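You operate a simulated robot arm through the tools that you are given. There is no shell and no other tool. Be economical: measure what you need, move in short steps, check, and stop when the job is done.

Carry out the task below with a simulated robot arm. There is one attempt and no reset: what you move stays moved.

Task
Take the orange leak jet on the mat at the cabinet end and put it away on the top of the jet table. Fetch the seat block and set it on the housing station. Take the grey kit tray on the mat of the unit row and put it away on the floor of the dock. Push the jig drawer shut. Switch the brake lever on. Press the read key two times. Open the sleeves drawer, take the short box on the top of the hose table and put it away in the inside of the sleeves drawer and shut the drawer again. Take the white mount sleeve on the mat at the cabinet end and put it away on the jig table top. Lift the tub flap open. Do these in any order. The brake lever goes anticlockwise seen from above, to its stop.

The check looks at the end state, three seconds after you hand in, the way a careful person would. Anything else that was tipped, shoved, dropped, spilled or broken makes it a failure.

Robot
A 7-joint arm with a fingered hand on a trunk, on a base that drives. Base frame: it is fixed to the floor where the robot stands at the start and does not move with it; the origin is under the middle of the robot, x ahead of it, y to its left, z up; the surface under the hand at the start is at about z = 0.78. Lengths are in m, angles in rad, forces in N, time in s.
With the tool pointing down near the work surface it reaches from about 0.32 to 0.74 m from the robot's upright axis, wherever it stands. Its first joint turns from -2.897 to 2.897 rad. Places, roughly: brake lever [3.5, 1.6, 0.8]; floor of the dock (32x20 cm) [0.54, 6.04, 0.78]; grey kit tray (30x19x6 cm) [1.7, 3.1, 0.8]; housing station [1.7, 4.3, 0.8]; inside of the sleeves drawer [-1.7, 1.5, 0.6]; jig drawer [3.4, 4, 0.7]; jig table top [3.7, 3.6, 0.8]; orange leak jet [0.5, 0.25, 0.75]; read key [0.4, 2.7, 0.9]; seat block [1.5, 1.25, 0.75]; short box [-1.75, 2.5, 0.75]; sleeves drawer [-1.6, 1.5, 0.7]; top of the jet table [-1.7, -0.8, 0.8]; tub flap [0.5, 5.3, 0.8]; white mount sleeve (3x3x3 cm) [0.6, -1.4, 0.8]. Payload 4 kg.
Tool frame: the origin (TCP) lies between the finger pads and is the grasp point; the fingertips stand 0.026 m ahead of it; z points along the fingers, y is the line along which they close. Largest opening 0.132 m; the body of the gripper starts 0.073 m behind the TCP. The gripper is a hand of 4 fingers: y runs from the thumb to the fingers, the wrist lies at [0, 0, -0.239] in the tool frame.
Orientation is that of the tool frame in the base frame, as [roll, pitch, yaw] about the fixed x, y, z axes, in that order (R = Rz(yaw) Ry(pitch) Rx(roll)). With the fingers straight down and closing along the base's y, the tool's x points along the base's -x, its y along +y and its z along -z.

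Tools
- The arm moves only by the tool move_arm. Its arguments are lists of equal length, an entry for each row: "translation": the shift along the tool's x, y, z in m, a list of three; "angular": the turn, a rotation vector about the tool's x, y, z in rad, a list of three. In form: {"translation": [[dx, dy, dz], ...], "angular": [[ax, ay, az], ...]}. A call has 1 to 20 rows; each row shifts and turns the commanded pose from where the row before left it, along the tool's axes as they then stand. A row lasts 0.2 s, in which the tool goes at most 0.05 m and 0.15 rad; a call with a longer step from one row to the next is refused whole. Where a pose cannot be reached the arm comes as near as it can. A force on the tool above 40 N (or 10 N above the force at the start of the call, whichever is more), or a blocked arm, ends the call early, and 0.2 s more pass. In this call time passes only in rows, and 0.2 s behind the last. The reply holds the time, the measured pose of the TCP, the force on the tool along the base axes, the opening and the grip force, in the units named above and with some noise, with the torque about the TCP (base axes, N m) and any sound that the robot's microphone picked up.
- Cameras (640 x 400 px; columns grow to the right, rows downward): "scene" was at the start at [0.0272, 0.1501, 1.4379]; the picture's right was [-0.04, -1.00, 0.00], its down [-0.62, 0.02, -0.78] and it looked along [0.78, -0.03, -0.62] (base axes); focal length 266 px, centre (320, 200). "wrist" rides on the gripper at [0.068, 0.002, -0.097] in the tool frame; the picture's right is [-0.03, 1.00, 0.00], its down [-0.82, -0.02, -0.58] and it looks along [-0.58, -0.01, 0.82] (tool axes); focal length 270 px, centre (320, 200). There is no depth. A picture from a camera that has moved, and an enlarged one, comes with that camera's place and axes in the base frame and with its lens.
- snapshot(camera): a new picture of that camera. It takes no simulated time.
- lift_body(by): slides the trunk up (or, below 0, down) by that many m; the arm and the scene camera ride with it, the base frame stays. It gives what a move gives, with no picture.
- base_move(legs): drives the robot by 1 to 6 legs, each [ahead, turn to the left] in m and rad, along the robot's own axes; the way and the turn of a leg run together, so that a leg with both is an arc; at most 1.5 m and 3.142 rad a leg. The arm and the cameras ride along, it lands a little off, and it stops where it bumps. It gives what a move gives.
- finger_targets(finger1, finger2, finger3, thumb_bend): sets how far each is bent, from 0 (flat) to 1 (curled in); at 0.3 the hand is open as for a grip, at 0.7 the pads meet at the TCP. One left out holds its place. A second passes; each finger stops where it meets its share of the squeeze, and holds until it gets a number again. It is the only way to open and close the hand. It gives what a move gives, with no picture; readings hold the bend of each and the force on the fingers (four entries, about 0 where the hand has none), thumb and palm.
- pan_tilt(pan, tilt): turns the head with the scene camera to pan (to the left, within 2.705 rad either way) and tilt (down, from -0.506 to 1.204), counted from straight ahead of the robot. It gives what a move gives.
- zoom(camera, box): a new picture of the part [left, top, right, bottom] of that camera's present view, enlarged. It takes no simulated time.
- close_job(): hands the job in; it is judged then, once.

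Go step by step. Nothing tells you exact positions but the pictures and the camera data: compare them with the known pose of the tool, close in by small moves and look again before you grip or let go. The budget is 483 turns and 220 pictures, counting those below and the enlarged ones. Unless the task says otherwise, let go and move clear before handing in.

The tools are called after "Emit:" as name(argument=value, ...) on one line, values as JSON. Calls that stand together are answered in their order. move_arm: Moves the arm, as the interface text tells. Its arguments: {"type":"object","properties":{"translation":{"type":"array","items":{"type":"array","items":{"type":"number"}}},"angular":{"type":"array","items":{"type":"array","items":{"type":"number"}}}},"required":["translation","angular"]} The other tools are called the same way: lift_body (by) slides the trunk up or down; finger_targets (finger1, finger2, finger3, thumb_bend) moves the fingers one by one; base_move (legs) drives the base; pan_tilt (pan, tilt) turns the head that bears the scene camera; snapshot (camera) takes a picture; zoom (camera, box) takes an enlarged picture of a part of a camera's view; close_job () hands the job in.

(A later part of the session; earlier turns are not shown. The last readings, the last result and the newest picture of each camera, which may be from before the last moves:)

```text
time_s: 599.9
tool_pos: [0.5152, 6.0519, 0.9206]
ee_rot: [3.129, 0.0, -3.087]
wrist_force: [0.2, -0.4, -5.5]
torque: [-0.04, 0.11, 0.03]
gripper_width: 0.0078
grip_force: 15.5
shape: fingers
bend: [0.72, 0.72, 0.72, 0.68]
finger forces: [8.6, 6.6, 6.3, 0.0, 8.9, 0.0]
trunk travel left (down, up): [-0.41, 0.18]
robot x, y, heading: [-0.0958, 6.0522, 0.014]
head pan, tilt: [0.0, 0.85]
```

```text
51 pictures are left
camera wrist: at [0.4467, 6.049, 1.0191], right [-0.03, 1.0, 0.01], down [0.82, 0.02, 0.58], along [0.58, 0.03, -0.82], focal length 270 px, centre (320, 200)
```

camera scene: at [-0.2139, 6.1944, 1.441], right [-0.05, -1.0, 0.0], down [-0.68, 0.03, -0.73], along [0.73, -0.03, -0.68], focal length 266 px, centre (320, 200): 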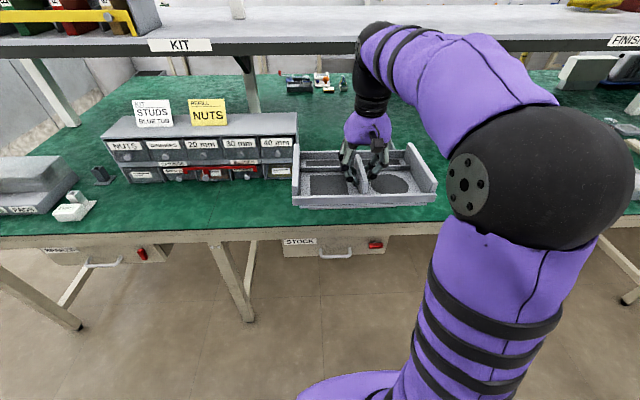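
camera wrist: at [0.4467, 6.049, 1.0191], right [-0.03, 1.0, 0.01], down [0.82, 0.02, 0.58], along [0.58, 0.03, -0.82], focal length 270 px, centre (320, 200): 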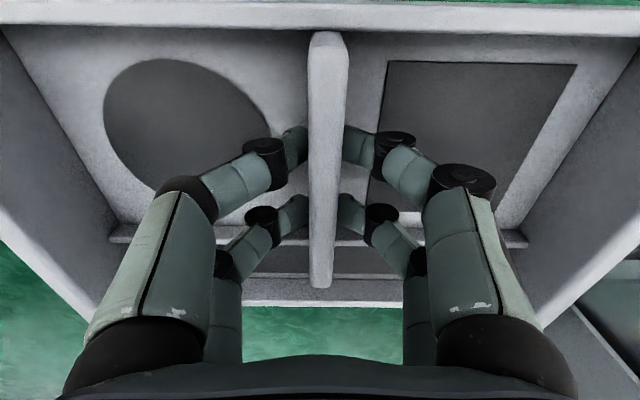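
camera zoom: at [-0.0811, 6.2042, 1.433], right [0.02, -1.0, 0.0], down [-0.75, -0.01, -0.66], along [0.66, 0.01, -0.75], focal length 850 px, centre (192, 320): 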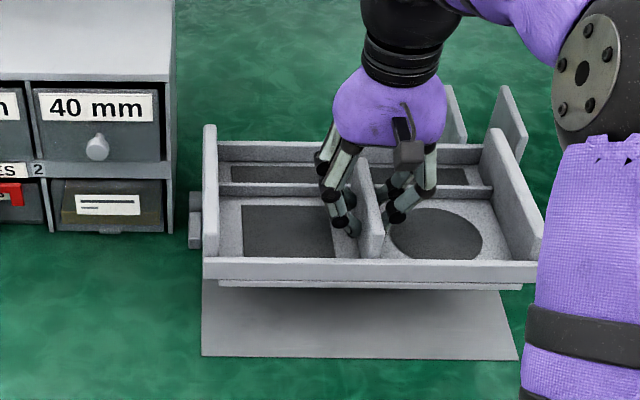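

Parallel and nearly centred. I shift 7 mm toward me and lower to about 3 cm above, then check again.

Emit:
move_arm(translation=[[0.007, -0.002, 0.03], [0, 0, 0.03], [0, 0, 0]], angular=[[0, 0, 0], [0, 0, 0], [0, 0, 0]])

Emit:
zoom(camera="scene", box=[260, 120, 420, 220])

```text
time_s: 600.7
tool_pos: [0.5112, 6.0498, 0.8627]
ee_rot: [3.13, 0.004, -3.087]
wrist_force: [0.1, 0.5, 2.0]
torque: [0.09, -0.37, -0.06]
gripper_width: 0.0083
grip_force: 17.8
shape: fingers
bend: [0.72, 0.74, 0.72, 0.68]
finger forces: [7.1, 11.2, 8.9, 0.0, 8.3, 0.0]
trunk travel left (down, up): [-0.41, 0.18]
robot x, y, heading: [-0.0982, 6.0476, 0.019]
head pan, tilt: [0.0, 0.85]
```

```text
4.00 times, centred on (340, 170) of scene
camera zoom: at [-0.0819, 6.2042, 1.4331], right [0.02, -1.0, 0.0], down [-0.75, -0.01, -0.66], along [0.66, 0.01, -0.75], focal length 1062 px, centre (240, 320)
```

zoom: 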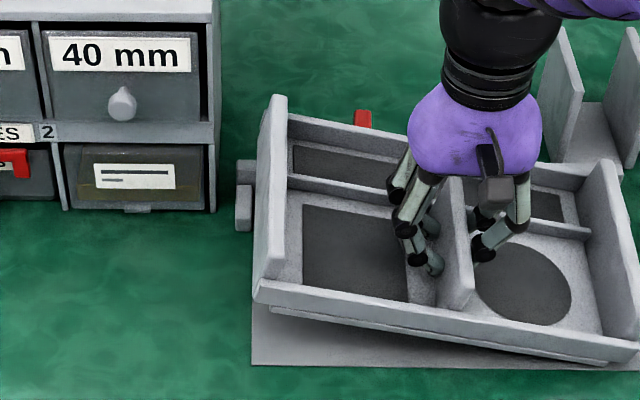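

The tray's back edge touched the dock rail and tilted. I lift back up and reassess.

Emit:
move_arm(translation=[[0, 0, -0.02], [0, 0, -0.02], [0, 0, 0]], angular=[[0, 0, 0], [0, 0, 0], [0, 0, 0]])

Emit:
zoom(camera="scene", box=[260, 110, 450, 230])

Emit:
snapshot(camera="wrist")

```text
time_s: 601.5
tool_pos: [0.5105, 6.0491, 0.9029]
ee_rot: [3.129, -0.001, -3.088]
wrist_force: [0.3, -0.7, -4.7]
torque: [-0.03, 0.05, -0.03]
gripper_width: 0.0081
grip_force: 15.0
shape: fingers
bend: [0.72, 0.72, 0.72, 0.71]
finger forces: [8.4, 6.5, 6.3, 0.0, 8.6, 0.1]
trunk travel left (down, up): [-0.41, 0.18]
robot x, y, heading: [-0.0968, 6.0503, 0.016]
head pan, tilt: [0.0, 0.85]
```

```text
3.33 times, centred on (355, 170) of scene
camera zoom: at [-0.0813, 6.2042, 1.433], right [0.02, -1.0, 0.0], down [-0.75, -0.01, -0.66], along [0.66, 0.01, -0.75], focal length 885 px, centre (203, 300)
```

zoom: 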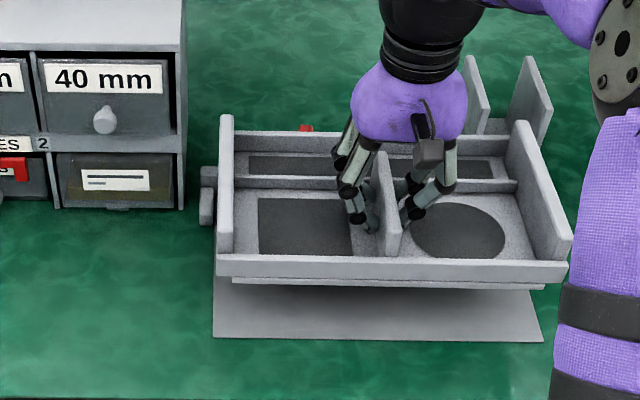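

```text
48 pictures are left
camera wrist: at [0.4424, 6.0464, 0.9994], right [-0.03, 1.0, 0.01], down [0.82, 0.02, 0.58], along [0.58, 0.03, -0.82], focal length 270 px, centre (320, 200)
```

wrist: 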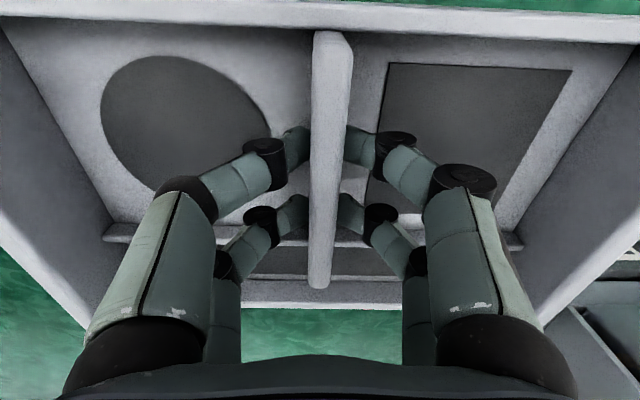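

The red latch on the rail overhangs the floor's back edge by about 1 cm. I shift the tray 2 cm toward me, lower it in front of the latch, and will then slide it back under.

Emit:
move_arm(translation=[[0.02, 0, 0], [0, 0, 0.03], [0, 0, 0.025], [0, 0, 0]], angular=[[0, 0, 0], [0, 0, 0], [0, 0, 0], [0, 0, 0]])

Emit:
zoom(camera="scene", box=[260, 110, 450, 230])

```text
time_s: 602.5
tool_pos: [0.4925, 6.0479, 0.8473]
ee_rot: [3.128, -0.001, -3.087]
wrist_force: [0.5, 0.5, -4.4]
torque: [-0.02, 0.09, 0.0]
gripper_width: 0.0079
grip_force: 14.7
shape: fingers
bend: [0.72, 0.72, 0.72, 0.71]
finger forces: [8.3, 6.6, 6.2, 0.0, 8.7, 0.0]
trunk travel left (down, up): [-0.41, 0.18]
robot x, y, heading: [-0.0971, 6.0534, 0.013]
head pan, tilt: [0.0, 0.85]
```

```text
3.33 times, centred on (355, 170) of scene
camera zoom: at [-0.0812, 6.2042, 1.433], right [0.02, -1.0, 0.0], down [-0.75, -0.01, -0.66], along [0.66, 0.01, -0.75], focal length 885 px, centre (203, 300)
```

zoom: 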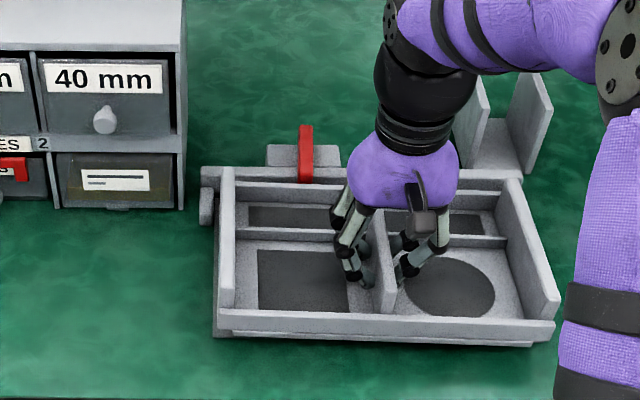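

Emit:
move_arm(translation=[[0, 0, 0.008], [0, 0, 0.004], [0, 0, 0]], angular=[[0, 0, 0], [0, 0, 0], [0, 0, 0]])

Emit:
zoom(camera="scene", box=[290, 130, 450, 230])

```text
time_s: 603.3
tool_pos: [0.4931, 6.0493, 0.8358]
ee_rot: [3.13, 0.001, -3.089]
wrist_force: [0.4, -0.4, -4.1]
torque: [0.0, 0.14, 0.0]
gripper_width: 0.008
grip_force: 15.1
shape: fingers
bend: [0.72, 0.72, 0.72, 0.71]
finger forces: [8.3, 6.7, 6.3, 0.1, 8.8, 0.0]
trunk travel left (down, up): [-0.41, 0.18]
robot x, y, heading: [-0.0952, 6.0533, 0.018]
head pan, tilt: [0.0, 0.85]
```

```text
4.00 times, centred on (370, 180) of scene
camera zoom: at [-0.0813, 6.2042, 1.433], right [0.02, -1.0, 0.0], down [-0.75, -0.01, -0.66], along [0.66, 0.01, -0.75], focal length 1062 px, centre (120, 280)
```

zoom: 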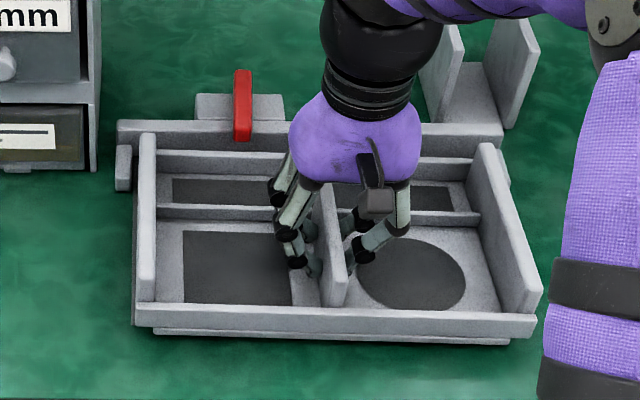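

Emit:
move_arm(translation=[[0, 0, 0.003], [0, 0, 0.002], [0, 0, 0]], angular=[[0, 0, 0], [0, 0, 0], [0, 0, 0]])

Emit:
move_arm(translation=[[-0.006, 0, 0], [-0.005, 0, 0], [0, 0, 0]], angular=[[0, 0, 0], [0, 0, 0], [0, 0, 0]])

Emit:
zoom(camera="scene", box=[290, 130, 450, 230])

```text
time_s: 604.1
tool_pos: [0.4927, 6.0494, 0.8312]
ee_rot: [3.128, -0.001, -3.089]
wrist_force: [1.3, 0.5, -3.8]
torque: [-0.01, 0.0, 0.02]
gripper_width: 0.0079
grip_force: 15.3
shape: fingers
bend: [0.72, 0.72, 0.72, 0.71]
finger forces: [8.2, 6.9, 6.5, 0.0, 8.7, 0.0]
trunk travel left (down, up): [-0.41, 0.18]
robot x, y, heading: [-0.0984, 6.0496, 0.02]
head pan, tilt: [0.0, 0.85]
```

```text
time_s: 604.9
tool_pos: [0.5002, 6.049, 0.8322]
ee_rot: [3.131, -0.001, -3.088]
wrist_force: [-0.7, -0.2, -3.0]
torque: [0.0, 0.0, 0.02]
gripper_width: 0.0078
grip_force: 14.5
shape: fingers
bend: [0.72, 0.72, 0.72, 0.71]
finger forces: [8.2, 6.8, 6.5, 0.1, 8.7, 0.0]
trunk travel left (down, up): [-0.41, 0.18]
robot x, y, heading: [-0.1023, 6.0503, 0.014]
head pan, tilt: [0.0, 0.85]
```

```text
4.00 times, centred on (370, 180) of scene
camera zoom: at [-0.0813, 6.2042, 1.433], right [0.02, -1.0, 0.0], down [-0.75, -0.01, -0.66], along [0.66, 0.01, -0.75], focal length 1062 px, centre (120, 280)
```

zoom: 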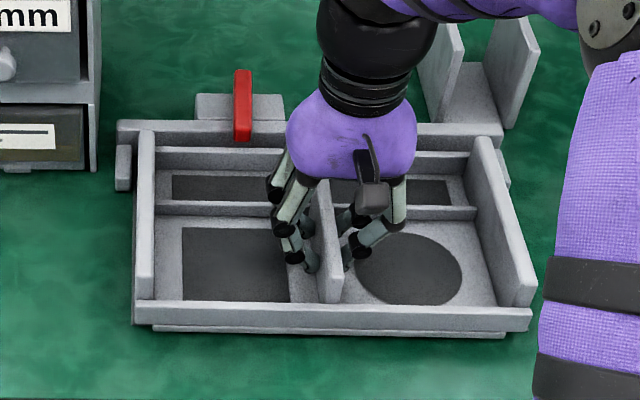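

Sliding freely. I slide another 8 mm.

Emit:
move_arm(translation=[[-0.005, 0, 0], [-0.004, 0, 0], [0, 0, 0]], angular=[[0, 0, 0], [0, 0, 0], [0, 0, 0]])

Emit:
zoom(camera="scene", box=[290, 130, 450, 230])

```text
time_s: 605.7
tool_pos: [0.5113, 6.0494, 0.8324]
ee_rot: [3.13, -0.001, -3.09]
wrist_force: [-0.4, -1.3, -2.5]
torque: [-0.01, 0.0, -0.02]
gripper_width: 0.0079
grip_force: 15.1
shape: fingers
bend: [0.72, 0.72, 0.72, 0.71]
finger forces: [8.2, 6.7, 6.6, 0.0, 8.6, 0.0]
trunk travel left (down, up): [-0.41, 0.18]
robot x, y, heading: [-0.0967, 6.0492, 0.013]
head pan, tilt: [0.0, 0.85]
```

```text
4.00 times, centred on (370, 180) of scene
camera zoom: at [-0.0813, 6.2042, 1.433], right [0.02, -1.0, 0.0], down [-0.75, -0.01, -0.66], along [0.66, 0.01, -0.75], focal length 1062 px, centre (120, 280)
```

zoom: 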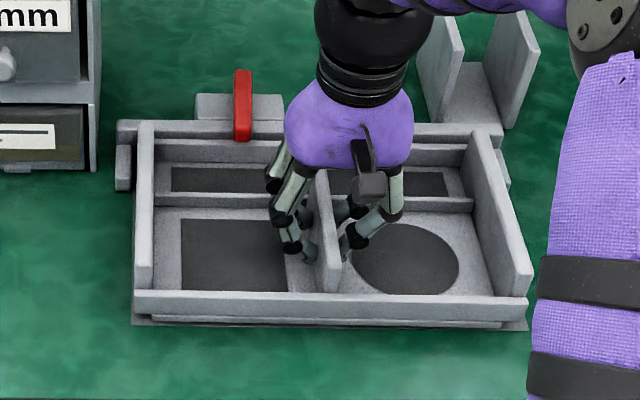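

The tray is now fully over the dock floor. I set it down and release.

Emit:
move_arm(translation=[[0, 0, 0.002], [0, 0, 0.002], [0, 0, 0]], angular=[[0, 0, 0], [0, 0, 0], [0, 0, 0]])

Emit:
finger_targets(finger1=0.5, finger2=0.5, finger3=0.5, thumb_bend=0.5)

Emit:
move_arm(translation=[[0, 0, -0.02], [0, 0, -0.04], [0, 0, -0.045], [0, 0, -0.045], [0, 0, -0.045], [0.04, 0, -0.02], [0.04, 0, 0]], angular=[[0, 0, 0], [0, 0, 0], [0, 0, 0], [0, 0, 0], [0, 0, 0], [0, 0, 0], [0, 0, 0]])

Emit:
zoom(camera="scene", box=[270, 100, 470, 230])

```text
time_s: 606.5
tool_pos: [0.511, 6.0503, 0.8286]
ee_rot: [3.13, 0.001, -3.09]
wrist_force: [-0.7, 0.2, -3.2]
torque: [-0.04, -0.14, -0.02]
gripper_width: 0.0079
grip_force: 15.4
shape: fingers
bend: [0.72, 0.72, 0.72, 0.71]
finger forces: [7.7, 7.7, 7.9, 0.0, 7.9, 0.1]
trunk travel left (down, up): [-0.41, 0.18]
robot x, y, heading: [-0.0978, 6.051, 0.015]
head pan, tilt: [0.0, 0.85]
```

```text
time_s: 607.5
tool_pos: [0.5108, 6.0506, 0.8286]
ee_rot: [3.129, 0.0, -3.086]
wrist_force: [0.3, 0.1, -0.9]
torque: [0.01, 0.0, 0.02]
gripper_width: 0.0653
grip_force: 0.1
shape: fingers
bend: [0.5, 0.5, 0.5, 0.5]
finger forces: [0.0, 0.0, 0.0, 0.0, 0.0, 0.0]
trunk travel left (down, up): [-0.41, 0.18]
robot x, y, heading: [-0.1005, 6.0492, 0.015]
head pan, tilt: [0.0, 0.85]
```

```text
time_s: 609.1
tool_pos: [0.4297, 6.044, 1.0426]
ee_rot: [3.131, 0.002, -3.087]
wrist_force: [0.2, 0.4, 0.1]
torque: [-0.03, 0.01, 0.01]
gripper_width: 0.0652
grip_force: 0.0
shape: fingers
bend: [0.5, 0.5, 0.5, 0.5]
finger forces: [0.1, 0.0, 0.1, 0.0, 0.1, 0.1]
trunk travel left (down, up): [-0.41, 0.18]
robot x, y, heading: [-0.1007, 6.0514, 0.015]
head pan, tilt: [0.0, 0.85]
```

```text
3.08 times, centred on (370, 165) of scene
camera zoom: at [-0.0819, 6.2043, 1.4331], right [0.02, -1.0, 0.0], down [-0.75, -0.01, -0.66], along [0.66, 0.01, -0.75], focal length 817 px, centre (166, 308)
```

zoom: 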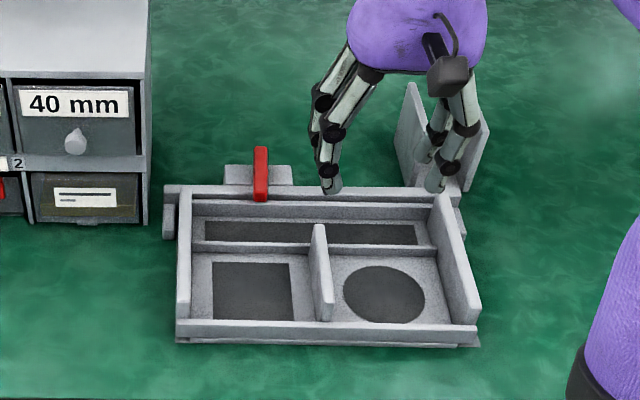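

The tray rests in the dock, latch untouched. Now the white mount sleeve near [0.6, -1.4]: I drive south along the aisle.

Emit:
base_move(legs=[[-0.35, 0], [0, -1.586], [1.5, 0], [1.5, 0], [1.5, 0], [1.5, 0]])

Emit:
base_move(legs=[[0.7, 0]])

Emit:
pan_tilt(pan=1.0, tilt=0.55)

Emit:
snapshot(camera="scene")

```text
time_s: 643.5
tool_pos: [-0.1508, -0.4425, 1.0429]
ee_rot: [3.13, -0.001, 1.661]
wrist_force: [0.4, 0.2, -0.4]
torque: [-0.04, 0.0, 0.0]
gripper_width: 0.0653
grip_force: 0.0
shape: fingers
bend: [0.5, 0.5, 0.5, 0.5]
finger forces: [0.0, 0.0, 0.0, 0.0, 0.0, 0.0]
trunk travel left (down, up): [-0.41, 0.18]
robot x, y, heading: [-0.1623, 0.0885, -1.516]
head pan, tilt: [0.0, 0.85]
```

```text
time_s: 647.3
tool_pos: [-0.1235, -1.1304, 1.0424]
ee_rot: [3.129, 0.002, 1.648]
wrist_force: [0.1, -0.4, 0.1]
torque: [0.0, -0.02, -0.01]
gripper_width: 0.0652
grip_force: 0.1
shape: fingers
bend: [0.5, 0.5, 0.5, 0.5]
finger forces: [0.0, 0.0, 0.0, 0.0, 0.1, 0.0]
trunk travel left (down, up): [-0.41, 0.18]
robot x, y, heading: [-0.1288, -0.5998, -1.525]
head pan, tilt: [0.0, 0.85]
```

```text
time_s: 648.6
tool_pos: [-0.1237, -1.1298, 1.0425]
ee_rot: [3.129, 0.001, 1.651]
wrist_force: [0.9, -0.2, 0.6]
torque: [-0.01, 0.0, 0.02]
gripper_width: 0.0654
grip_force: 0.1
shape: fingers
bend: [0.5, 0.5, 0.5, 0.5]
finger forces: [0.0, 0.0, 0.0, 0.0, 0.0, 0.1]
trunk travel left (down, up): [-0.41, 0.18]
robot x, y, heading: [-0.1285, -0.5997, -1.53]
head pan, tilt: [1.0, 0.55]
```

```text
42 pictures are left
camera scene: at [0.0993, -0.5789, 1.4584], right [-0.51, -0.86, 0.0], down [-0.45, 0.26, -0.85], along [0.74, -0.43, -0.52], focal length 266 px, centre (320, 200)
```

scene: 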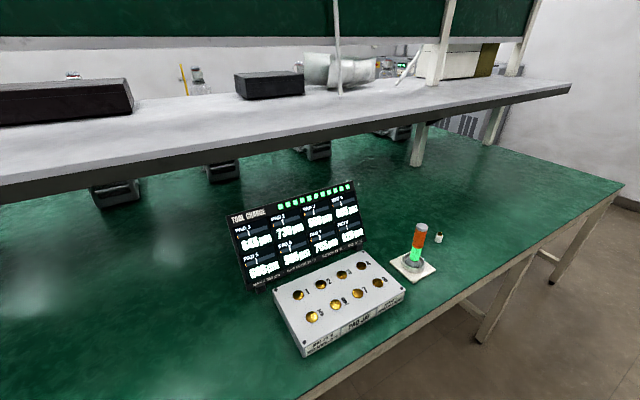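

A small white sleeve stands at about [0.565, -1.38], near a signal lamp at [0.51, -1.18]. I drive level with it and face it.

Emit:
base_move(legs=[[0.8, 0], [0, 1.53]])

Emit:
snapshot(camera="wrist")

```text
time_s: 657.0
tool_pos: [0.4336, -1.4097, 1.0436]
ee_rot: [3.13, 0.002, -3.092]
wrist_force: [0.5, 0.4, -0.3]
torque: [-0.03, -0.01, -0.02]
gripper_width: 0.0655
grip_force: 0.1
shape: fingers
bend: [0.5, 0.5, 0.5, 0.5]
finger forces: [0.0, 0.0, 0.1, 0.1, 0.0, 0.0]
trunk travel left (down, up): [-0.41, 0.18]
robot x, y, heading: [-0.0942, -1.3992, 0.014]
head pan, tilt: [1.0, 0.55]
```

```text
41 pictures are left
camera wrist: at [0.3652, -1.412, 1.1399], right [-0.02, 1.0, 0.01], down [0.82, 0.01, 0.58], along [0.58, 0.02, -0.82], focal length 270 px, centre (320, 200)
```

wrist: 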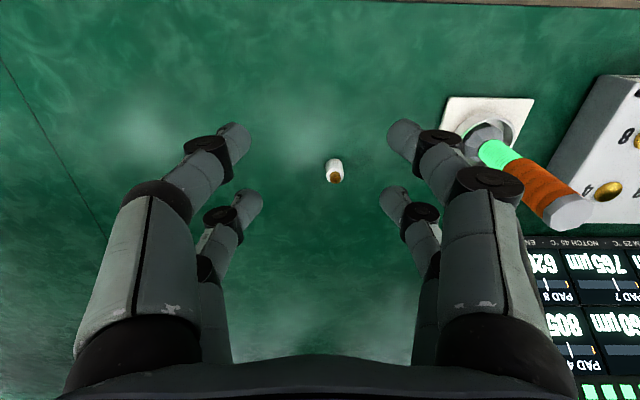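

The sleeve is at [0.56, -1.383]. I will pinch it with the rear finger pair; I move over it and descend.

Emit:
finger_targets(finger1=0.3, finger2=0.42, finger3=0.42, thumb_bend=0.3)

Emit:
move_arm(translation=[[-0.037, 0.007, 0], [-0.037, 0.007, 0], [-0.036, 0.0066, 0], [0, 0, 0.045], [0, 0, 0.045], [0, 0, 0.045], [0, 0, 0.045]], angular=[[0, 0, 0], [0, 0, 0], [0, 0, 0], [0, 0, 0], [0, 0, 0], [0, 0, 0], [0, 0, 0]])

Emit:
snapshot(camera="wrist")

```text
time_s: 658.0
tool_pos: [0.4339, -1.4093, 1.0424]
ee_rot: [3.129, 0.001, -3.092]
wrist_force: [0.2, -0.6, 0.9]
torque: [0.03, 0.02, -0.02]
gripper_width: 0.1324
grip_force: 0.1
shape: fingers
bend: [0.3, 0.42, 0.42, 0.3]
finger forces: [0.0, 0.1, 0.0, 0.0, 0.1, 0.1]
trunk travel left (down, up): [-0.41, 0.18]
robot x, y, heading: [-0.0971, -1.3991, 0.009]
head pan, tilt: [1.0, 0.55]
```

```text
time_s: 659.6
tool_pos: [0.544, -1.3816, 0.8622]
ee_rot: [3.128, 0.002, -3.093]
wrist_force: [-0.9, 0.9, 0.0]
torque: [0.01, -0.04, -0.01]
gripper_width: 0.1326
grip_force: 0.0
shape: fingers
bend: [0.3, 0.42, 0.42, 0.3]
finger forces: [0.1, 0.0, 0.0, 0.0, 0.1, 0.0]
trunk travel left (down, up): [-0.41, 0.18]
robot x, y, heading: [-0.0992, -1.4033, 0.014]
head pan, tilt: [1.0, 0.55]
```

```text
40 pictures are left
camera wrist: at [0.4759, -1.3841, 0.9582], right [-0.02, 1.0, 0.01], down [0.82, 0.01, 0.58], along [0.58, 0.02, -0.82], focal length 270 px, centre (320, 200)
```

wrist: 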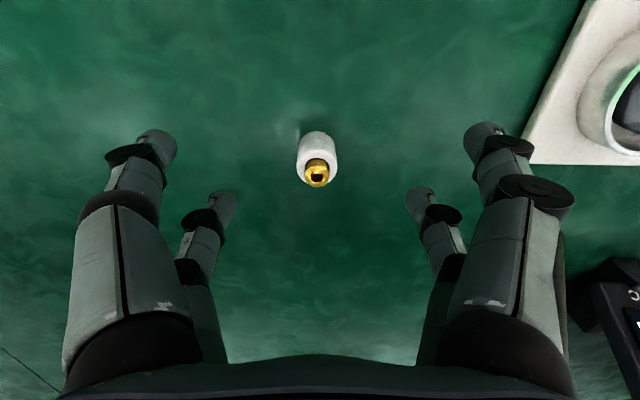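

Aligned. I lower and pinch with fingers 2 and 3.

Emit:
move_arm(translation=[[0, -0.001, 0.03], [0, 0, 0.021]], angular=[[0, 0, 0], [0, 0, 0]])

Emit:
finger_targets(finger2=0.7, finger3=0.7)

Emit:
snapshot(camera="wrist")

```text
time_s: 660.2
tool_pos: [0.5444, -1.3809, 0.8121]
ee_rot: [3.129, 0.005, -3.092]
wrist_force: [1.2, 0.5, 3.6]
torque: [-0.19, -0.09, 0.06]
gripper_width: 0.1325
grip_force: 1.8
shape: fingers
bend: [0.3, 0.42, 0.42, 0.3]
finger forces: [0.1, 0.1, 3.3, 0.0, 0.0, 0.1]
trunk travel left (down, up): [-0.41, 0.18]
robot x, y, heading: [-0.0972, -1.3969, 0.01]
head pan, tilt: [1.0, 0.55]
```

```text
time_s: 661.2
tool_pos: [0.5443, -1.3809, 0.8109]
ee_rot: [3.129, 0.0, -3.094]
wrist_force: [-0.5, 0.0, 0.7]
torque: [-0.03, -0.03, 0.01]
gripper_width: 0.1326
grip_force: 4.6
shape: fingers
bend: [0.3, 0.65, 0.65, 0.3]
finger forces: [0.0, 4.4, 4.4, 0.0, 0.1, 0.0]
trunk travel left (down, up): [-0.41, 0.18]
robot x, y, heading: [-0.096, -1.3982, 0.014]
head pan, tilt: [1.0, 0.55]
```

```text
39 pictures are left
camera wrist: at [0.4761, -1.3841, 0.9077], right [-0.02, 1.0, 0.01], down [0.82, 0.01, 0.58], along [0.58, 0.02, -0.82], focal length 270 px, centre (320, 200)
```

wrist: 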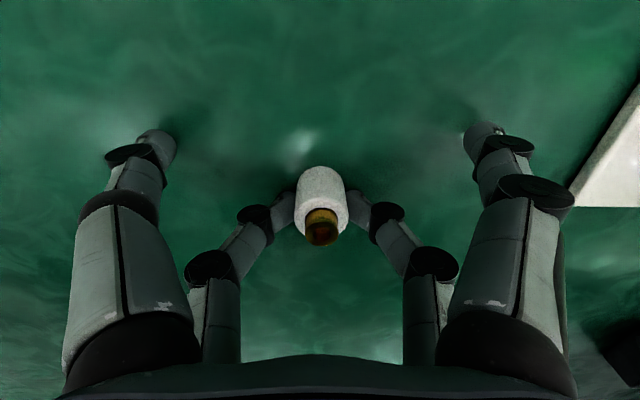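

Held. I lift and check the grip, then retract.

Emit:
move_arm(translation=[[0, 0, -0.02], [0, 0, -0.04], [0, 0, -0.045], [0, 0, -0.045], [0, 0, -0.045], [0, 0, -0.04], [0.03, 0, 0], [0.03, 0, 0]], angular=[[0, 0, 0], [0, 0, 0], [0, 0, 0], [0, 0, 0], [0, 0, 0], [0, 0, 0], [0, 0, 0], [0, 0, 0]])

Emit:
base_move(legs=[[-0.25, 0], [0, -1.58], [1.3, 0]])

Emit:
pan_tilt(pan=0.9, tilt=0.45)

Emit:
snapshot(camera="scene")

Emit:
snapshot(camera="wrist")

```text
time_s: 663.0
tool_pos: [0.4821, -1.3866, 1.0445]
ee_rot: [3.129, 0.0, -3.093]
wrist_force: [0.1, 0.6, 0.1]
torque: [0.01, 0.03, 0.02]
gripper_width: 0.1323
grip_force: 4.6
shape: fingers
bend: [0.3, 0.65, 0.65, 0.3]
finger forces: [0.0, 4.3, 4.3, 0.0, 0.0, 0.0]
trunk travel left (down, up): [-0.41, 0.18]
robot x, y, heading: [-0.0938, -1.3996, 0.01]
head pan, tilt: [1.0, 0.55]
```

```text
time_s: 675.0
tool_pos: [-0.2294, -3.2552, 1.0443]
ee_rot: [3.129, 0.001, 1.676]
wrist_force: [-0.3, 0.4, -0.8]
torque: [-0.01, 0.01, 0.03]
gripper_width: 0.1326
grip_force: 4.3
shape: fingers
bend: [0.3, 0.65, 0.65, 0.3]
finger forces: [0.0, 4.1, 4.2, 0.0, 0.1, 0.0]
trunk travel left (down, up): [-0.41, 0.18]
robot x, y, heading: [-0.2723, -2.6776, -1.503]
head pan, tilt: [1.0, 0.55]
```

```text
time_s: 675.7
tool_pos: [-0.2304, -3.256, 1.045]
ee_rot: [3.13, -0.001, 1.677]
wrist_force: [-0.1, 0.0, -1.4]
torque: [0.02, 0.02, 0.02]
gripper_width: 0.1324
grip_force: 3.7
shape: fingers
bend: [0.3, 0.65, 0.65, 0.3]
finger forces: [0.0, 4.3, 4.2, 0.0, 0.0, 0.0]
trunk travel left (down, up): [-0.41, 0.18]
robot x, y, heading: [-0.2728, -2.6802, -1.506]
head pan, tilt: [0.901, 0.45]
```

```text
38 pictures are left
camera scene: at [-0.0497, -2.6599, 1.4675], right [-0.57, -0.82, 0.0], down [-0.36, 0.25, -0.9], along [0.74, -0.51, -0.44], focal length 266 px, centre (320, 200)
```

scene: 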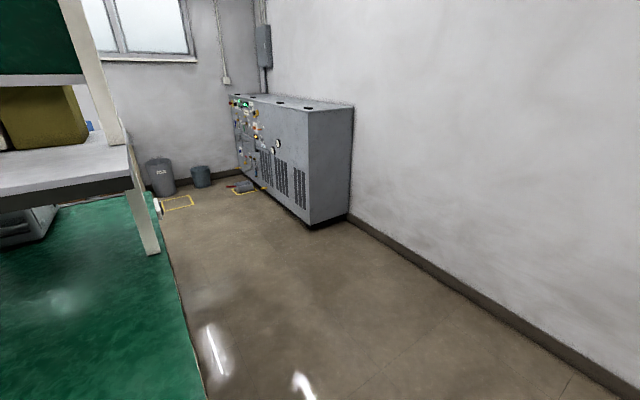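

```text
37 pictures are left
camera wrist: at [-0.2363, -3.1865, 1.1421], right [1.0, 0.08, 0.01], down [0.06, -0.81, 0.58], along [0.06, -0.58, -0.82], focal length 270 px, centre (320, 200)
```

wrist: 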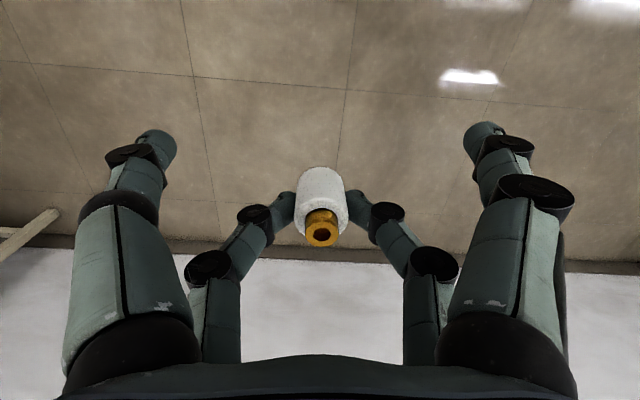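

The way around the south end is clear: bench end y≈-2.64, cabinet front y≈-3.87. I drive through at y≈-3.25.

Emit:
base_move(legs=[[0.56, 0], [0, 1.506], [1.5, 0], [1.4, 0]])

Emit:
pan_tilt(pan=1.4, tilt=0.4)

Emit:
snapshot(camera="scene")

```text
time_s: 696.3
tool_pos: [3.2076, -3.332, 1.0453]
ee_rot: [3.13, 0.0, -3.114]
wrist_force: [0.6, 0.1, -0.6]
torque: [-0.02, -0.01, -0.02]
gripper_width: 0.1329
grip_force: 4.3
shape: fingers
bend: [0.3, 0.65, 0.65, 0.3]
finger forces: [0.0, 4.2, 4.1, 0.1, 0.1, 0.0]
trunk travel left (down, up): [-0.41, 0.18]
robot x, y, heading: [2.626, -3.3321, -0.011]
head pan, tilt: [0.901, 0.45]
```

```text
time_s: 697.2
tool_pos: [3.2079, -3.3321, 1.0454]
ee_rot: [3.131, 0.0, -3.113]
wrist_force: [0.1, -0.7, -0.3]
torque: [-0.03, -0.02, 0.0]
gripper_width: 0.1327
grip_force: 4.1
shape: fingers
bend: [0.3, 0.65, 0.65, 0.3]
finger forces: [0.1, 4.2, 4.2, 0.0, 0.0, 0.0]
trunk travel left (down, up): [-0.41, 0.18]
robot x, y, heading: [2.6308, -3.3328, -0.007]
head pan, tilt: [1.4, 0.4]
```

```text
36 pictures are left
camera scene: at [2.5876, -3.0875, 1.4722], right [0.98, -0.18, 0.0], down [-0.07, -0.38, -0.92], along [0.17, 0.91, -0.39], focal length 266 px, centre (320, 200)
```

scene: 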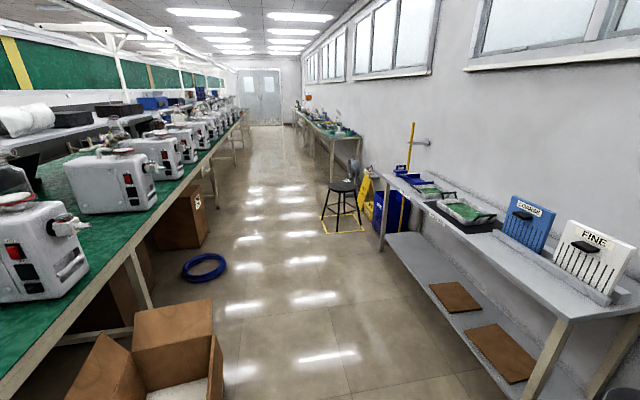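

Clear corridor between cartons (x≤2.3) and the stool (x≥3.1). I go north at x≈2.71, checking the pose on the way.

Emit:
base_move(legs=[[0.08, 0], [0, 1.578]])

```text
time_s: 701.7
tool_pos: [2.8552, -2.7725, 1.046]
ee_rot: [3.129, 0.0, -1.797]
wrist_force: [-0.3, 0.0, -0.7]
torque: [-0.05, -0.02, 0.03]
gripper_width: 0.1326
grip_force: 3.9
shape: fingers
bend: [0.3, 0.65, 0.65, 0.3]
finger forces: [0.1, 4.4, 4.2, 0.0, 0.0, 0.0]
trunk travel left (down, up): [-0.41, 0.18]
robot x, y, heading: [2.714, -3.3345, 1.298]
head pan, tilt: [1.4, 0.4]
stopped in leg 2: the robot was blocked; the commanded pose is now the measured one
```

The base's rear corner touched something while turning (likely the cabinet). I drive forward a little before finishing the turn.

Emit:
base_move(legs=[[0.3, 0], [0, 0.4], [0.6, 0], [0, -0.127]])

Emit:
pan_tilt(pan=0, tilt=0.5)

Emit:
snapshot(camera="scene")

```text
time_s: 708.7
tool_pos: [2.7008, -1.8531, 1.0444]
ee_rot: [3.13, 0.001, -1.532]
wrist_force: [-0.3, 0.2, 0.0]
torque: [-0.01, -0.05, 0.03]
gripper_width: 0.1327
grip_force: 4.4
shape: fingers
bend: [0.3, 0.65, 0.65, 0.3]
finger forces: [0.0, 4.1, 4.2, 0.0, 0.0, 0.0]
trunk travel left (down, up): [-0.41, 0.18]
robot x, y, heading: [2.7112, -2.4313, 1.573]
head pan, tilt: [1.4, 0.4]
```

```text
time_s: 710.2
tool_pos: [2.701, -1.8533, 1.0449]
ee_rot: [3.129, 0.003, -1.532]
wrist_force: [-0.6, 0.2, -0.4]
torque: [-0.03, 0.0, -0.02]
gripper_width: 0.1327
grip_force: 4.3
shape: fingers
bend: [0.3, 0.65, 0.65, 0.3]
finger forces: [0.0, 4.2, 4.2, 0.0, 0.1, 0.1]
trunk travel left (down, up): [-0.41, 0.18]
robot x, y, heading: [2.7077, -2.4314, 1.565]
head pan, tilt: [0.0, 0.499]
```

```text
35 pictures are left
camera scene: at [2.5563, -2.3989, 1.463], right [1.0, -0.01, 0.0], down [0.0, -0.48, -0.88], along [0.0, 0.88, -0.48], focal length 266 px, centre (320, 200)
```

scene: 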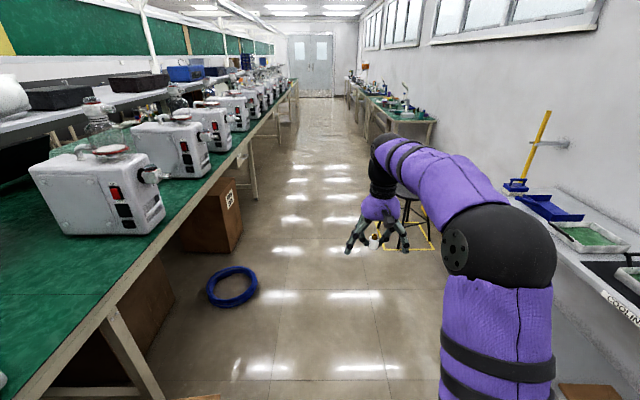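

Emit:
base_move(legs=[[0, 0.03], [1.5, 0], [1.5, 0]])

```text
time_s: 724.8
tool_pos: [2.6486, 1.0762, 1.0446]
ee_rot: [3.129, -0.001, -1.517]
wrist_force: [-0.8, -0.2, 0.0]
torque: [-0.02, -0.03, 0.02]
gripper_width: 0.1326
grip_force: 4.4
shape: fingers
bend: [0.3, 0.65, 0.65, 0.3]
finger forces: [0.0, 4.1, 4.2, 0.0, 0.0, 0.0]
trunk travel left (down, up): [-0.41, 0.18]
robot x, y, heading: [2.663, 0.4974, 1.583]
head pan, tilt: [0.0, 0.499]
```

Emit:
base_move(legs=[[1.5, 0], [1.25, 0], [0, -1.59]])

Emit:
pan_tilt(pan=0.2, tilt=0.6)

Emit:
zoom(camera="scene", box=[60, 100, 380, 300])

```text
time_s: 742.2
tool_pos: [3.1991, 3.2584, 1.0452]
ee_rot: [3.13, 0.0, -3.066]
wrist_force: [0.1, 0.8, -0.2]
torque: [0.0, -0.01, -0.01]
gripper_width: 0.1328
grip_force: 4.5
shape: fingers
bend: [0.3, 0.65, 0.65, 0.3]
finger forces: [0.1, 4.1, 4.1, 0.0, 0.1, 0.0]
trunk travel left (down, up): [-0.41, 0.18]
robot x, y, heading: [2.6213, 3.2303, 0.031]
head pan, tilt: [0.0, 0.499]
```

```text
time_s: 743.0
tool_pos: [3.2005, 3.2582, 1.0458]
ee_rot: [3.128, -0.001, -3.068]
wrist_force: [0.1, 0.3, -1.0]
torque: [0.04, 0.0, -0.01]
gripper_width: 0.1327
grip_force: 4.1
shape: fingers
bend: [0.3, 0.65, 0.65, 0.3]
finger forces: [0.0, 4.1, 4.1, 0.0, 0.0, 0.1]
trunk travel left (down, up): [-0.41, 0.18]
robot x, y, heading: [2.6226, 3.2309, 0.032]
head pan, tilt: [0.201, 0.6]
```

```text
2.00 times, centred on (220, 200) of scene
camera zoom: at [2.6446, 3.4013, 1.4539], right [0.23, -0.97, 0.0], down [-0.55, -0.13, -0.83], along [0.8, 0.19, -0.56], focal length 531 px, centre (520, 200)
```

zoom: 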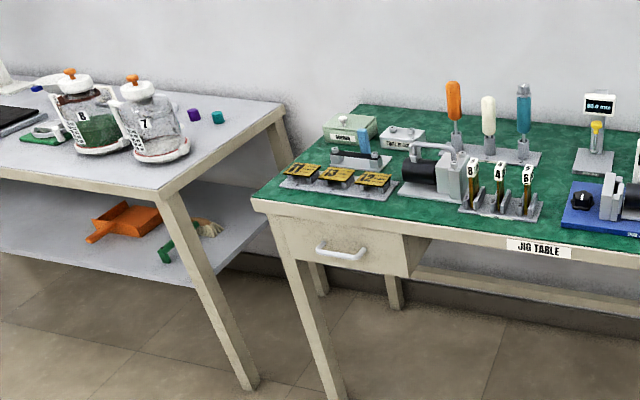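

Free mat near the front at about [3.51, 3.83], between the plate rack, the pegs and the black tool. I drive there and face the table.

Emit:
base_move(legs=[[0, 1.54], [0.6, 0], [0, -1.571], [0.28, 0]])

Emit:
pan_tilt(pan=-0.1, tilt=0.8)

Emit:
snapshot(camera="scene")

Emit:
snapshot(camera="wrist")

```text
time_s: 756.3
tool_pos: [3.4839, 3.8113, 1.0446]
ee_rot: [3.129, 0.0, -3.113]
wrist_force: [-0.5, -0.9, -0.2]
torque: [0.0, 0.05, -0.01]
gripper_width: 0.1325
grip_force: 3.5
shape: fingers
bend: [0.3, 0.65, 0.65, 0.3]
finger forces: [0.0, 4.0, 4.0, 0.0, 0.0, 0.1]
trunk travel left (down, up): [-0.41, 0.18]
robot x, y, heading: [2.9063, 3.813, -0.017]
head pan, tilt: [0.201, 0.6]
```

```text
time_s: 757.1
tool_pos: [3.4844, 3.8126, 1.0457]
ee_rot: [3.128, -0.002, -3.114]
wrist_force: [-0.5, 0.4, -0.6]
torque: [0.0, 0.0, 0.02]
gripper_width: 0.1328
grip_force: 4.0
shape: fingers
bend: [0.3, 0.65, 0.65, 0.3]
finger forces: [0.0, 4.0, 4.0, 0.1, 0.0, 0.0]
trunk travel left (down, up): [-0.41, 0.18]
robot x, y, heading: [2.9079, 3.8111, -0.014]
head pan, tilt: [-0.099, 0.799]
```

```text
33 pictures are left
camera scene: at [2.931, 3.9566, 1.4371], right [-0.12, -0.99, 0.0], down [-0.71, 0.08, -0.7], along [0.69, -0.08, -0.72], focal length 266 px, centre (320, 200)
```

scene: 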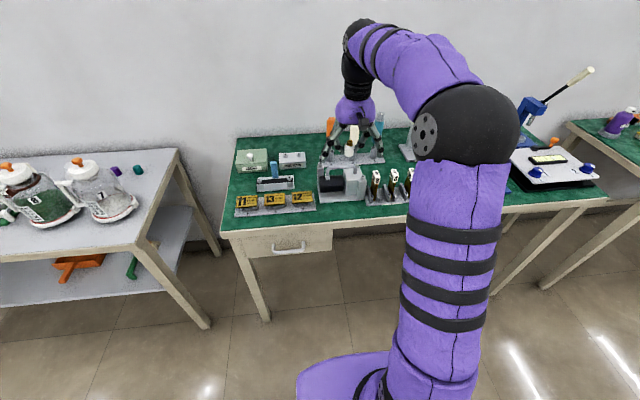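

```text
32 pictures are left
camera wrist: at [3.4167, 3.8109, 1.1422], right [0.0, 1.0, 0.01], down [0.82, -0.01, 0.58], along [0.58, 0.01, -0.82], focal length 270 px, centre (320, 200)
```

wrist: 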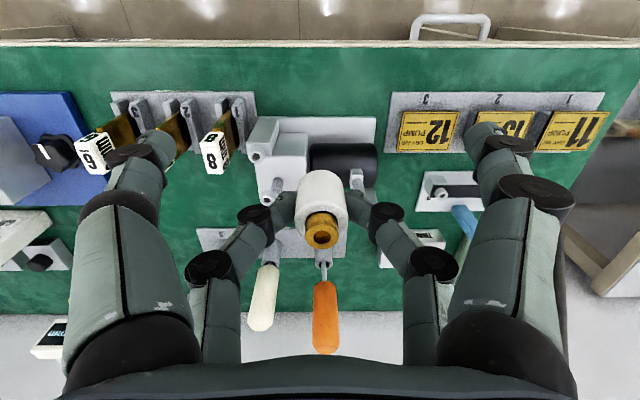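

Clear view: the free strip centre is about [3.495, 3.818]. I align and lower to just above the mat.

Emit:
move_arm(translation=[[0.006, 0.005, 0], [0, 0, 0.045], [0, 0, 0.045], [0, 0, 0.045], [0, 0, 0.045], [0, 0, 0.03]], angular=[[0, 0, 0], [0, 0, 0], [0, 0, 0], [0, 0, 0], [0, 0, 0], [0, 0, 0]])

Emit:
snapshot(camera="wrist")

Emit:
zoom(camera="scene", box=[260, 130, 440, 242])

```text
time_s: 758.5
tool_pos: [3.479, 3.8186, 0.8317]
ee_rot: [3.129, 0.001, -3.115]
wrist_force: [-0.5, 1.5, -0.7]
torque: [-0.01, 0.0, 0.03]
gripper_width: 0.1326
grip_force: 3.6
shape: fingers
bend: [0.3, 0.65, 0.65, 0.3]
finger forces: [0.1, 4.0, 3.9, 0.0, 0.1, 0.0]
trunk travel left (down, up): [-0.41, 0.18]
robot x, y, heading: [2.9046, 3.811, -0.015]
head pan, tilt: [-0.099, 0.799]
```

```text
31 pictures are left
camera wrist: at [3.4104, 3.8178, 0.9288], right [0.0, 1.0, 0.01], down [0.82, -0.01, 0.58], along [0.58, 0.01, -0.82], focal length 270 px, centre (320, 200)
```

wrist: 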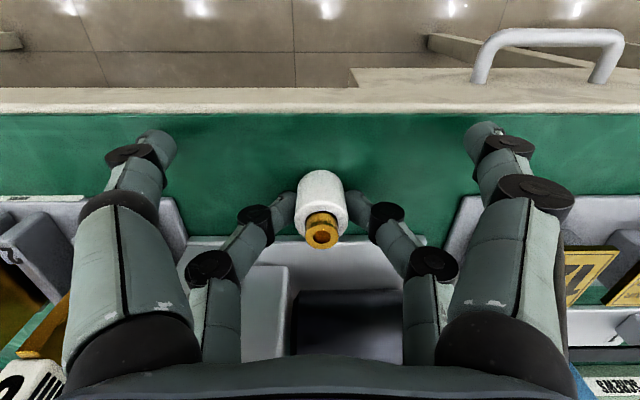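

```text
3.56 times, centred on (350, 186) of scene
camera zoom: at [2.9309, 3.9565, 1.4371], right [-0.12, -0.99, 0.0], down [-0.71, 0.08, -0.7], along [0.69, -0.08, -0.72], focal length 944 px, centre (213, 250)
```

zoom: 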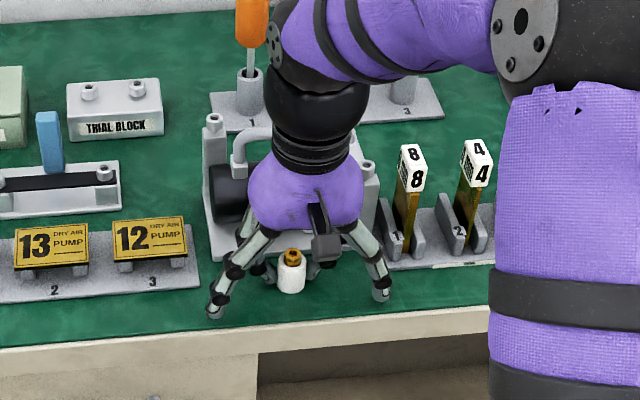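

Emit:
move_arm(translation=[[0.004, 0, 0.01], [0, 0, 0.007], [0, 0, 0]], angular=[[0, 0, 0], [0, 0, 0], [0, 0, 0]])

Emit:
move_arm(translation=[[0, 0, 0.002], [0, 0, 0.002], [0, 0, 0]], angular=[[0, 0, 0], [0, 0, 0], [0, 0, 0]])

```text
time_s: 759.1
tool_pos: [3.479, 3.8181, 0.8276]
ee_rot: [3.133, 0.02, -3.114]
wrist_force: [-5.5, 0.1, 20.0]
torque: [0.03, -0.15, -0.03]
gripper_width: 0.1328
grip_force: 16.2
shape: fingers
bend: [0.3, 0.68, 0.69, 0.3]
finger forces: [0.0, 15.5, 17.2, 0.0, 0.0, 0.1]
trunk travel left (down, up): [-0.41, 0.18]
robot x, y, heading: [2.9036, 3.8121, -0.015]
head pan, tilt: [-0.099, 0.799]
stopped in row 2: the force on the tool passed its limit at 46 N (the readings are from after the stop); the commanded pose is now the measured one
```

```text
time_s: 759.6
tool_pos: [3.48, 3.819, 0.8285]
ee_rot: [3.132, 0.027, -3.117]
wrist_force: [-5.0, -0.1, 21.1]
torque: [-0.01, -0.19, 0.01]
gripper_width: 0.1329
grip_force: 17.1
shape: fingers
bend: [0.3, 0.69, 0.69, 0.3]
finger forces: [0.0, 16.4, 17.8, 0.1, 0.0, 0.0]
trunk travel left (down, up): [-0.41, 0.18]
robot x, y, heading: [2.907, 3.8101, -0.016]
head pan, tilt: [-0.099, 0.799]
stopped in row 2: the force on the tool passed its limit at 42 N (the readings are from after the stop); the commanded pose is now the measured one
```

Emit:
zoom(camera="scene", box=[310, 180, 374, 220])

Emit:
snapshot(camera="wrist")

```text
10.00 times, centred on (342, 200) of scene
camera zoom: at [2.9284, 3.9565, 1.437], right [-0.12, -0.99, 0.0], down [-0.71, 0.08, -0.7], along [0.69, -0.08, -0.72], focal length 2656 px, centre (100, 200)
```

zoom: 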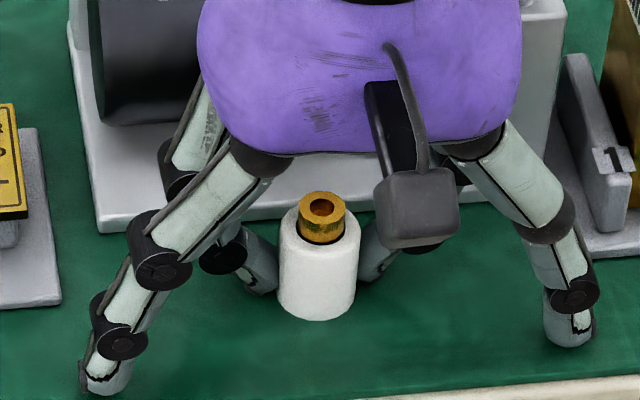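

```text
28 pictures are left
camera wrist: at [3.4097, 3.8174, 0.9234], right [0.0, 1.0, 0.01], down [0.8, -0.01, 0.6], along [0.6, 0.01, -0.8], focal length 270 px, centre (320, 200)
```

wrist: 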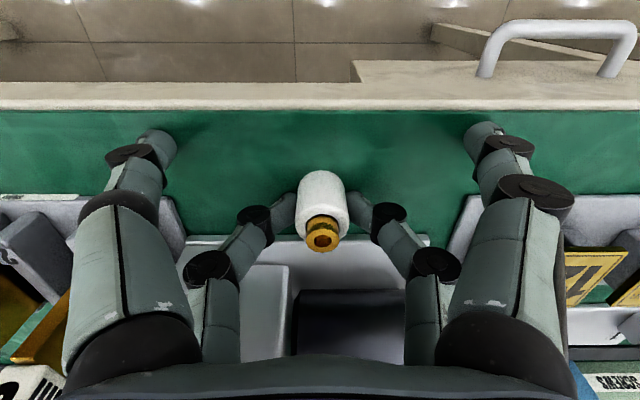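

The sleeve's bottom meets the mat here (this table is ~1.5 cm higher). I ease up slightly and open the pair.

Emit:
move_arm(translation=[[0, 0, -0.002], [0, 0, 0]], angular=[[0, 0, 0], [0, 0, 0]])

Emit:
finger_targets(finger2=0.58, finger3=0.58)

Emit:
snapshot(camera="wrist")

```text
time_s: 760.2
tool_pos: [3.4813, 3.8197, 0.8279]
ee_rot: [3.129, 0.023, -3.115]
wrist_force: [-0.6, -0.6, 16.4]
torque: [-0.03, -0.21, 0.04]
gripper_width: 0.1326
grip_force: 13.7
shape: fingers
bend: [0.3, 0.68, 0.69, 0.3]
finger forces: [0.0, 13.9, 15.6, 0.1, 0.0, 0.0]
trunk travel left (down, up): [-0.41, 0.18]
robot x, y, heading: [2.9076, 3.8081, -0.018]
head pan, tilt: [-0.099, 0.799]
```

```text
time_s: 761.2
tool_pos: [3.4822, 3.8184, 0.8281]
ee_rot: [3.133, 0.025, -3.113]
wrist_force: [1.5, 0.3, 23.8]
torque: [0.02, -0.41, -0.01]
gripper_width: 0.1326
grip_force: 13.8
shape: fingers
bend: [0.3, 0.66, 0.67, 0.3]
finger forces: [0.0, 13.4, 14.1, 0.1, 0.0, 0.1]
trunk travel left (down, up): [-0.41, 0.18]
robot x, y, heading: [2.9078, 3.8077, -0.018]
head pan, tilt: [-0.099, 0.799]
```

```text
27 pictures are left
camera wrist: at [3.4101, 3.8175, 0.9244], right [0.0, 1.0, 0.01], down [0.8, -0.01, 0.6], along [0.6, 0.01, -0.8], focal length 270 px, centre (320, 200)
```

wrist: 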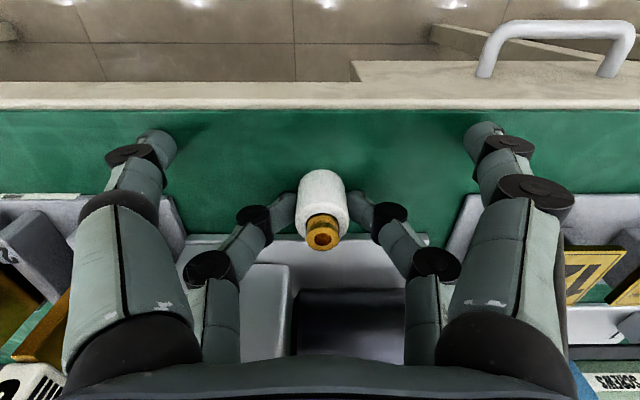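

The tips press on the mat and can't swing open; I raise a few millimetres.

Emit:
move_arm(translation=[[0, 0, -0.003], [0, 0, -0.002], [0, 0, 0]], angular=[[0, 0, 0], [0, 0, 0], [0, 0, 0]])

Emit:
snapshot(camera="wrist")

```text
time_s: 762.0
tool_pos: [3.48, 3.8173, 0.8317]
ee_rot: [3.131, 0.02, -3.115]
wrist_force: [-1.1, 0.5, 3.8]
torque: [-0.01, -0.07, 0.03]
gripper_width: 0.1327
grip_force: 2.5
shape: fingers
bend: [0.3, 0.58, 0.6, 0.3]
finger forces: [0.0, 1.3, 3.1, 0.0, 0.0, 0.0]
trunk travel left (down, up): [-0.41, 0.18]
robot x, y, heading: [2.9104, 3.8141, -0.016]
head pan, tilt: [-0.099, 0.799]
```

```text
26 pictures are left
camera wrist: at [3.4086, 3.8166, 0.9274], right [0.0, 1.0, 0.01], down [0.81, -0.01, 0.59], along [0.59, 0.01, -0.81], focal length 270 px, centre (320, 200)
```

wrist: 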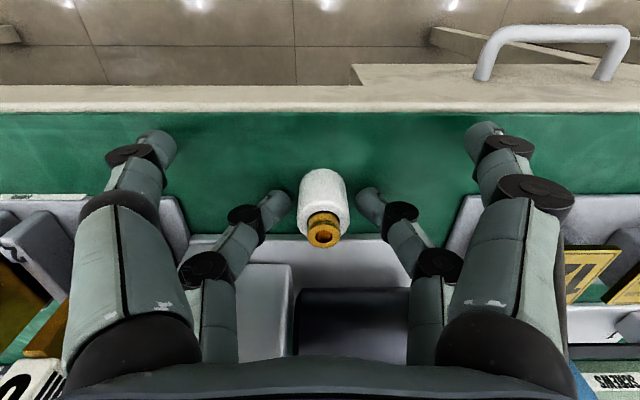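

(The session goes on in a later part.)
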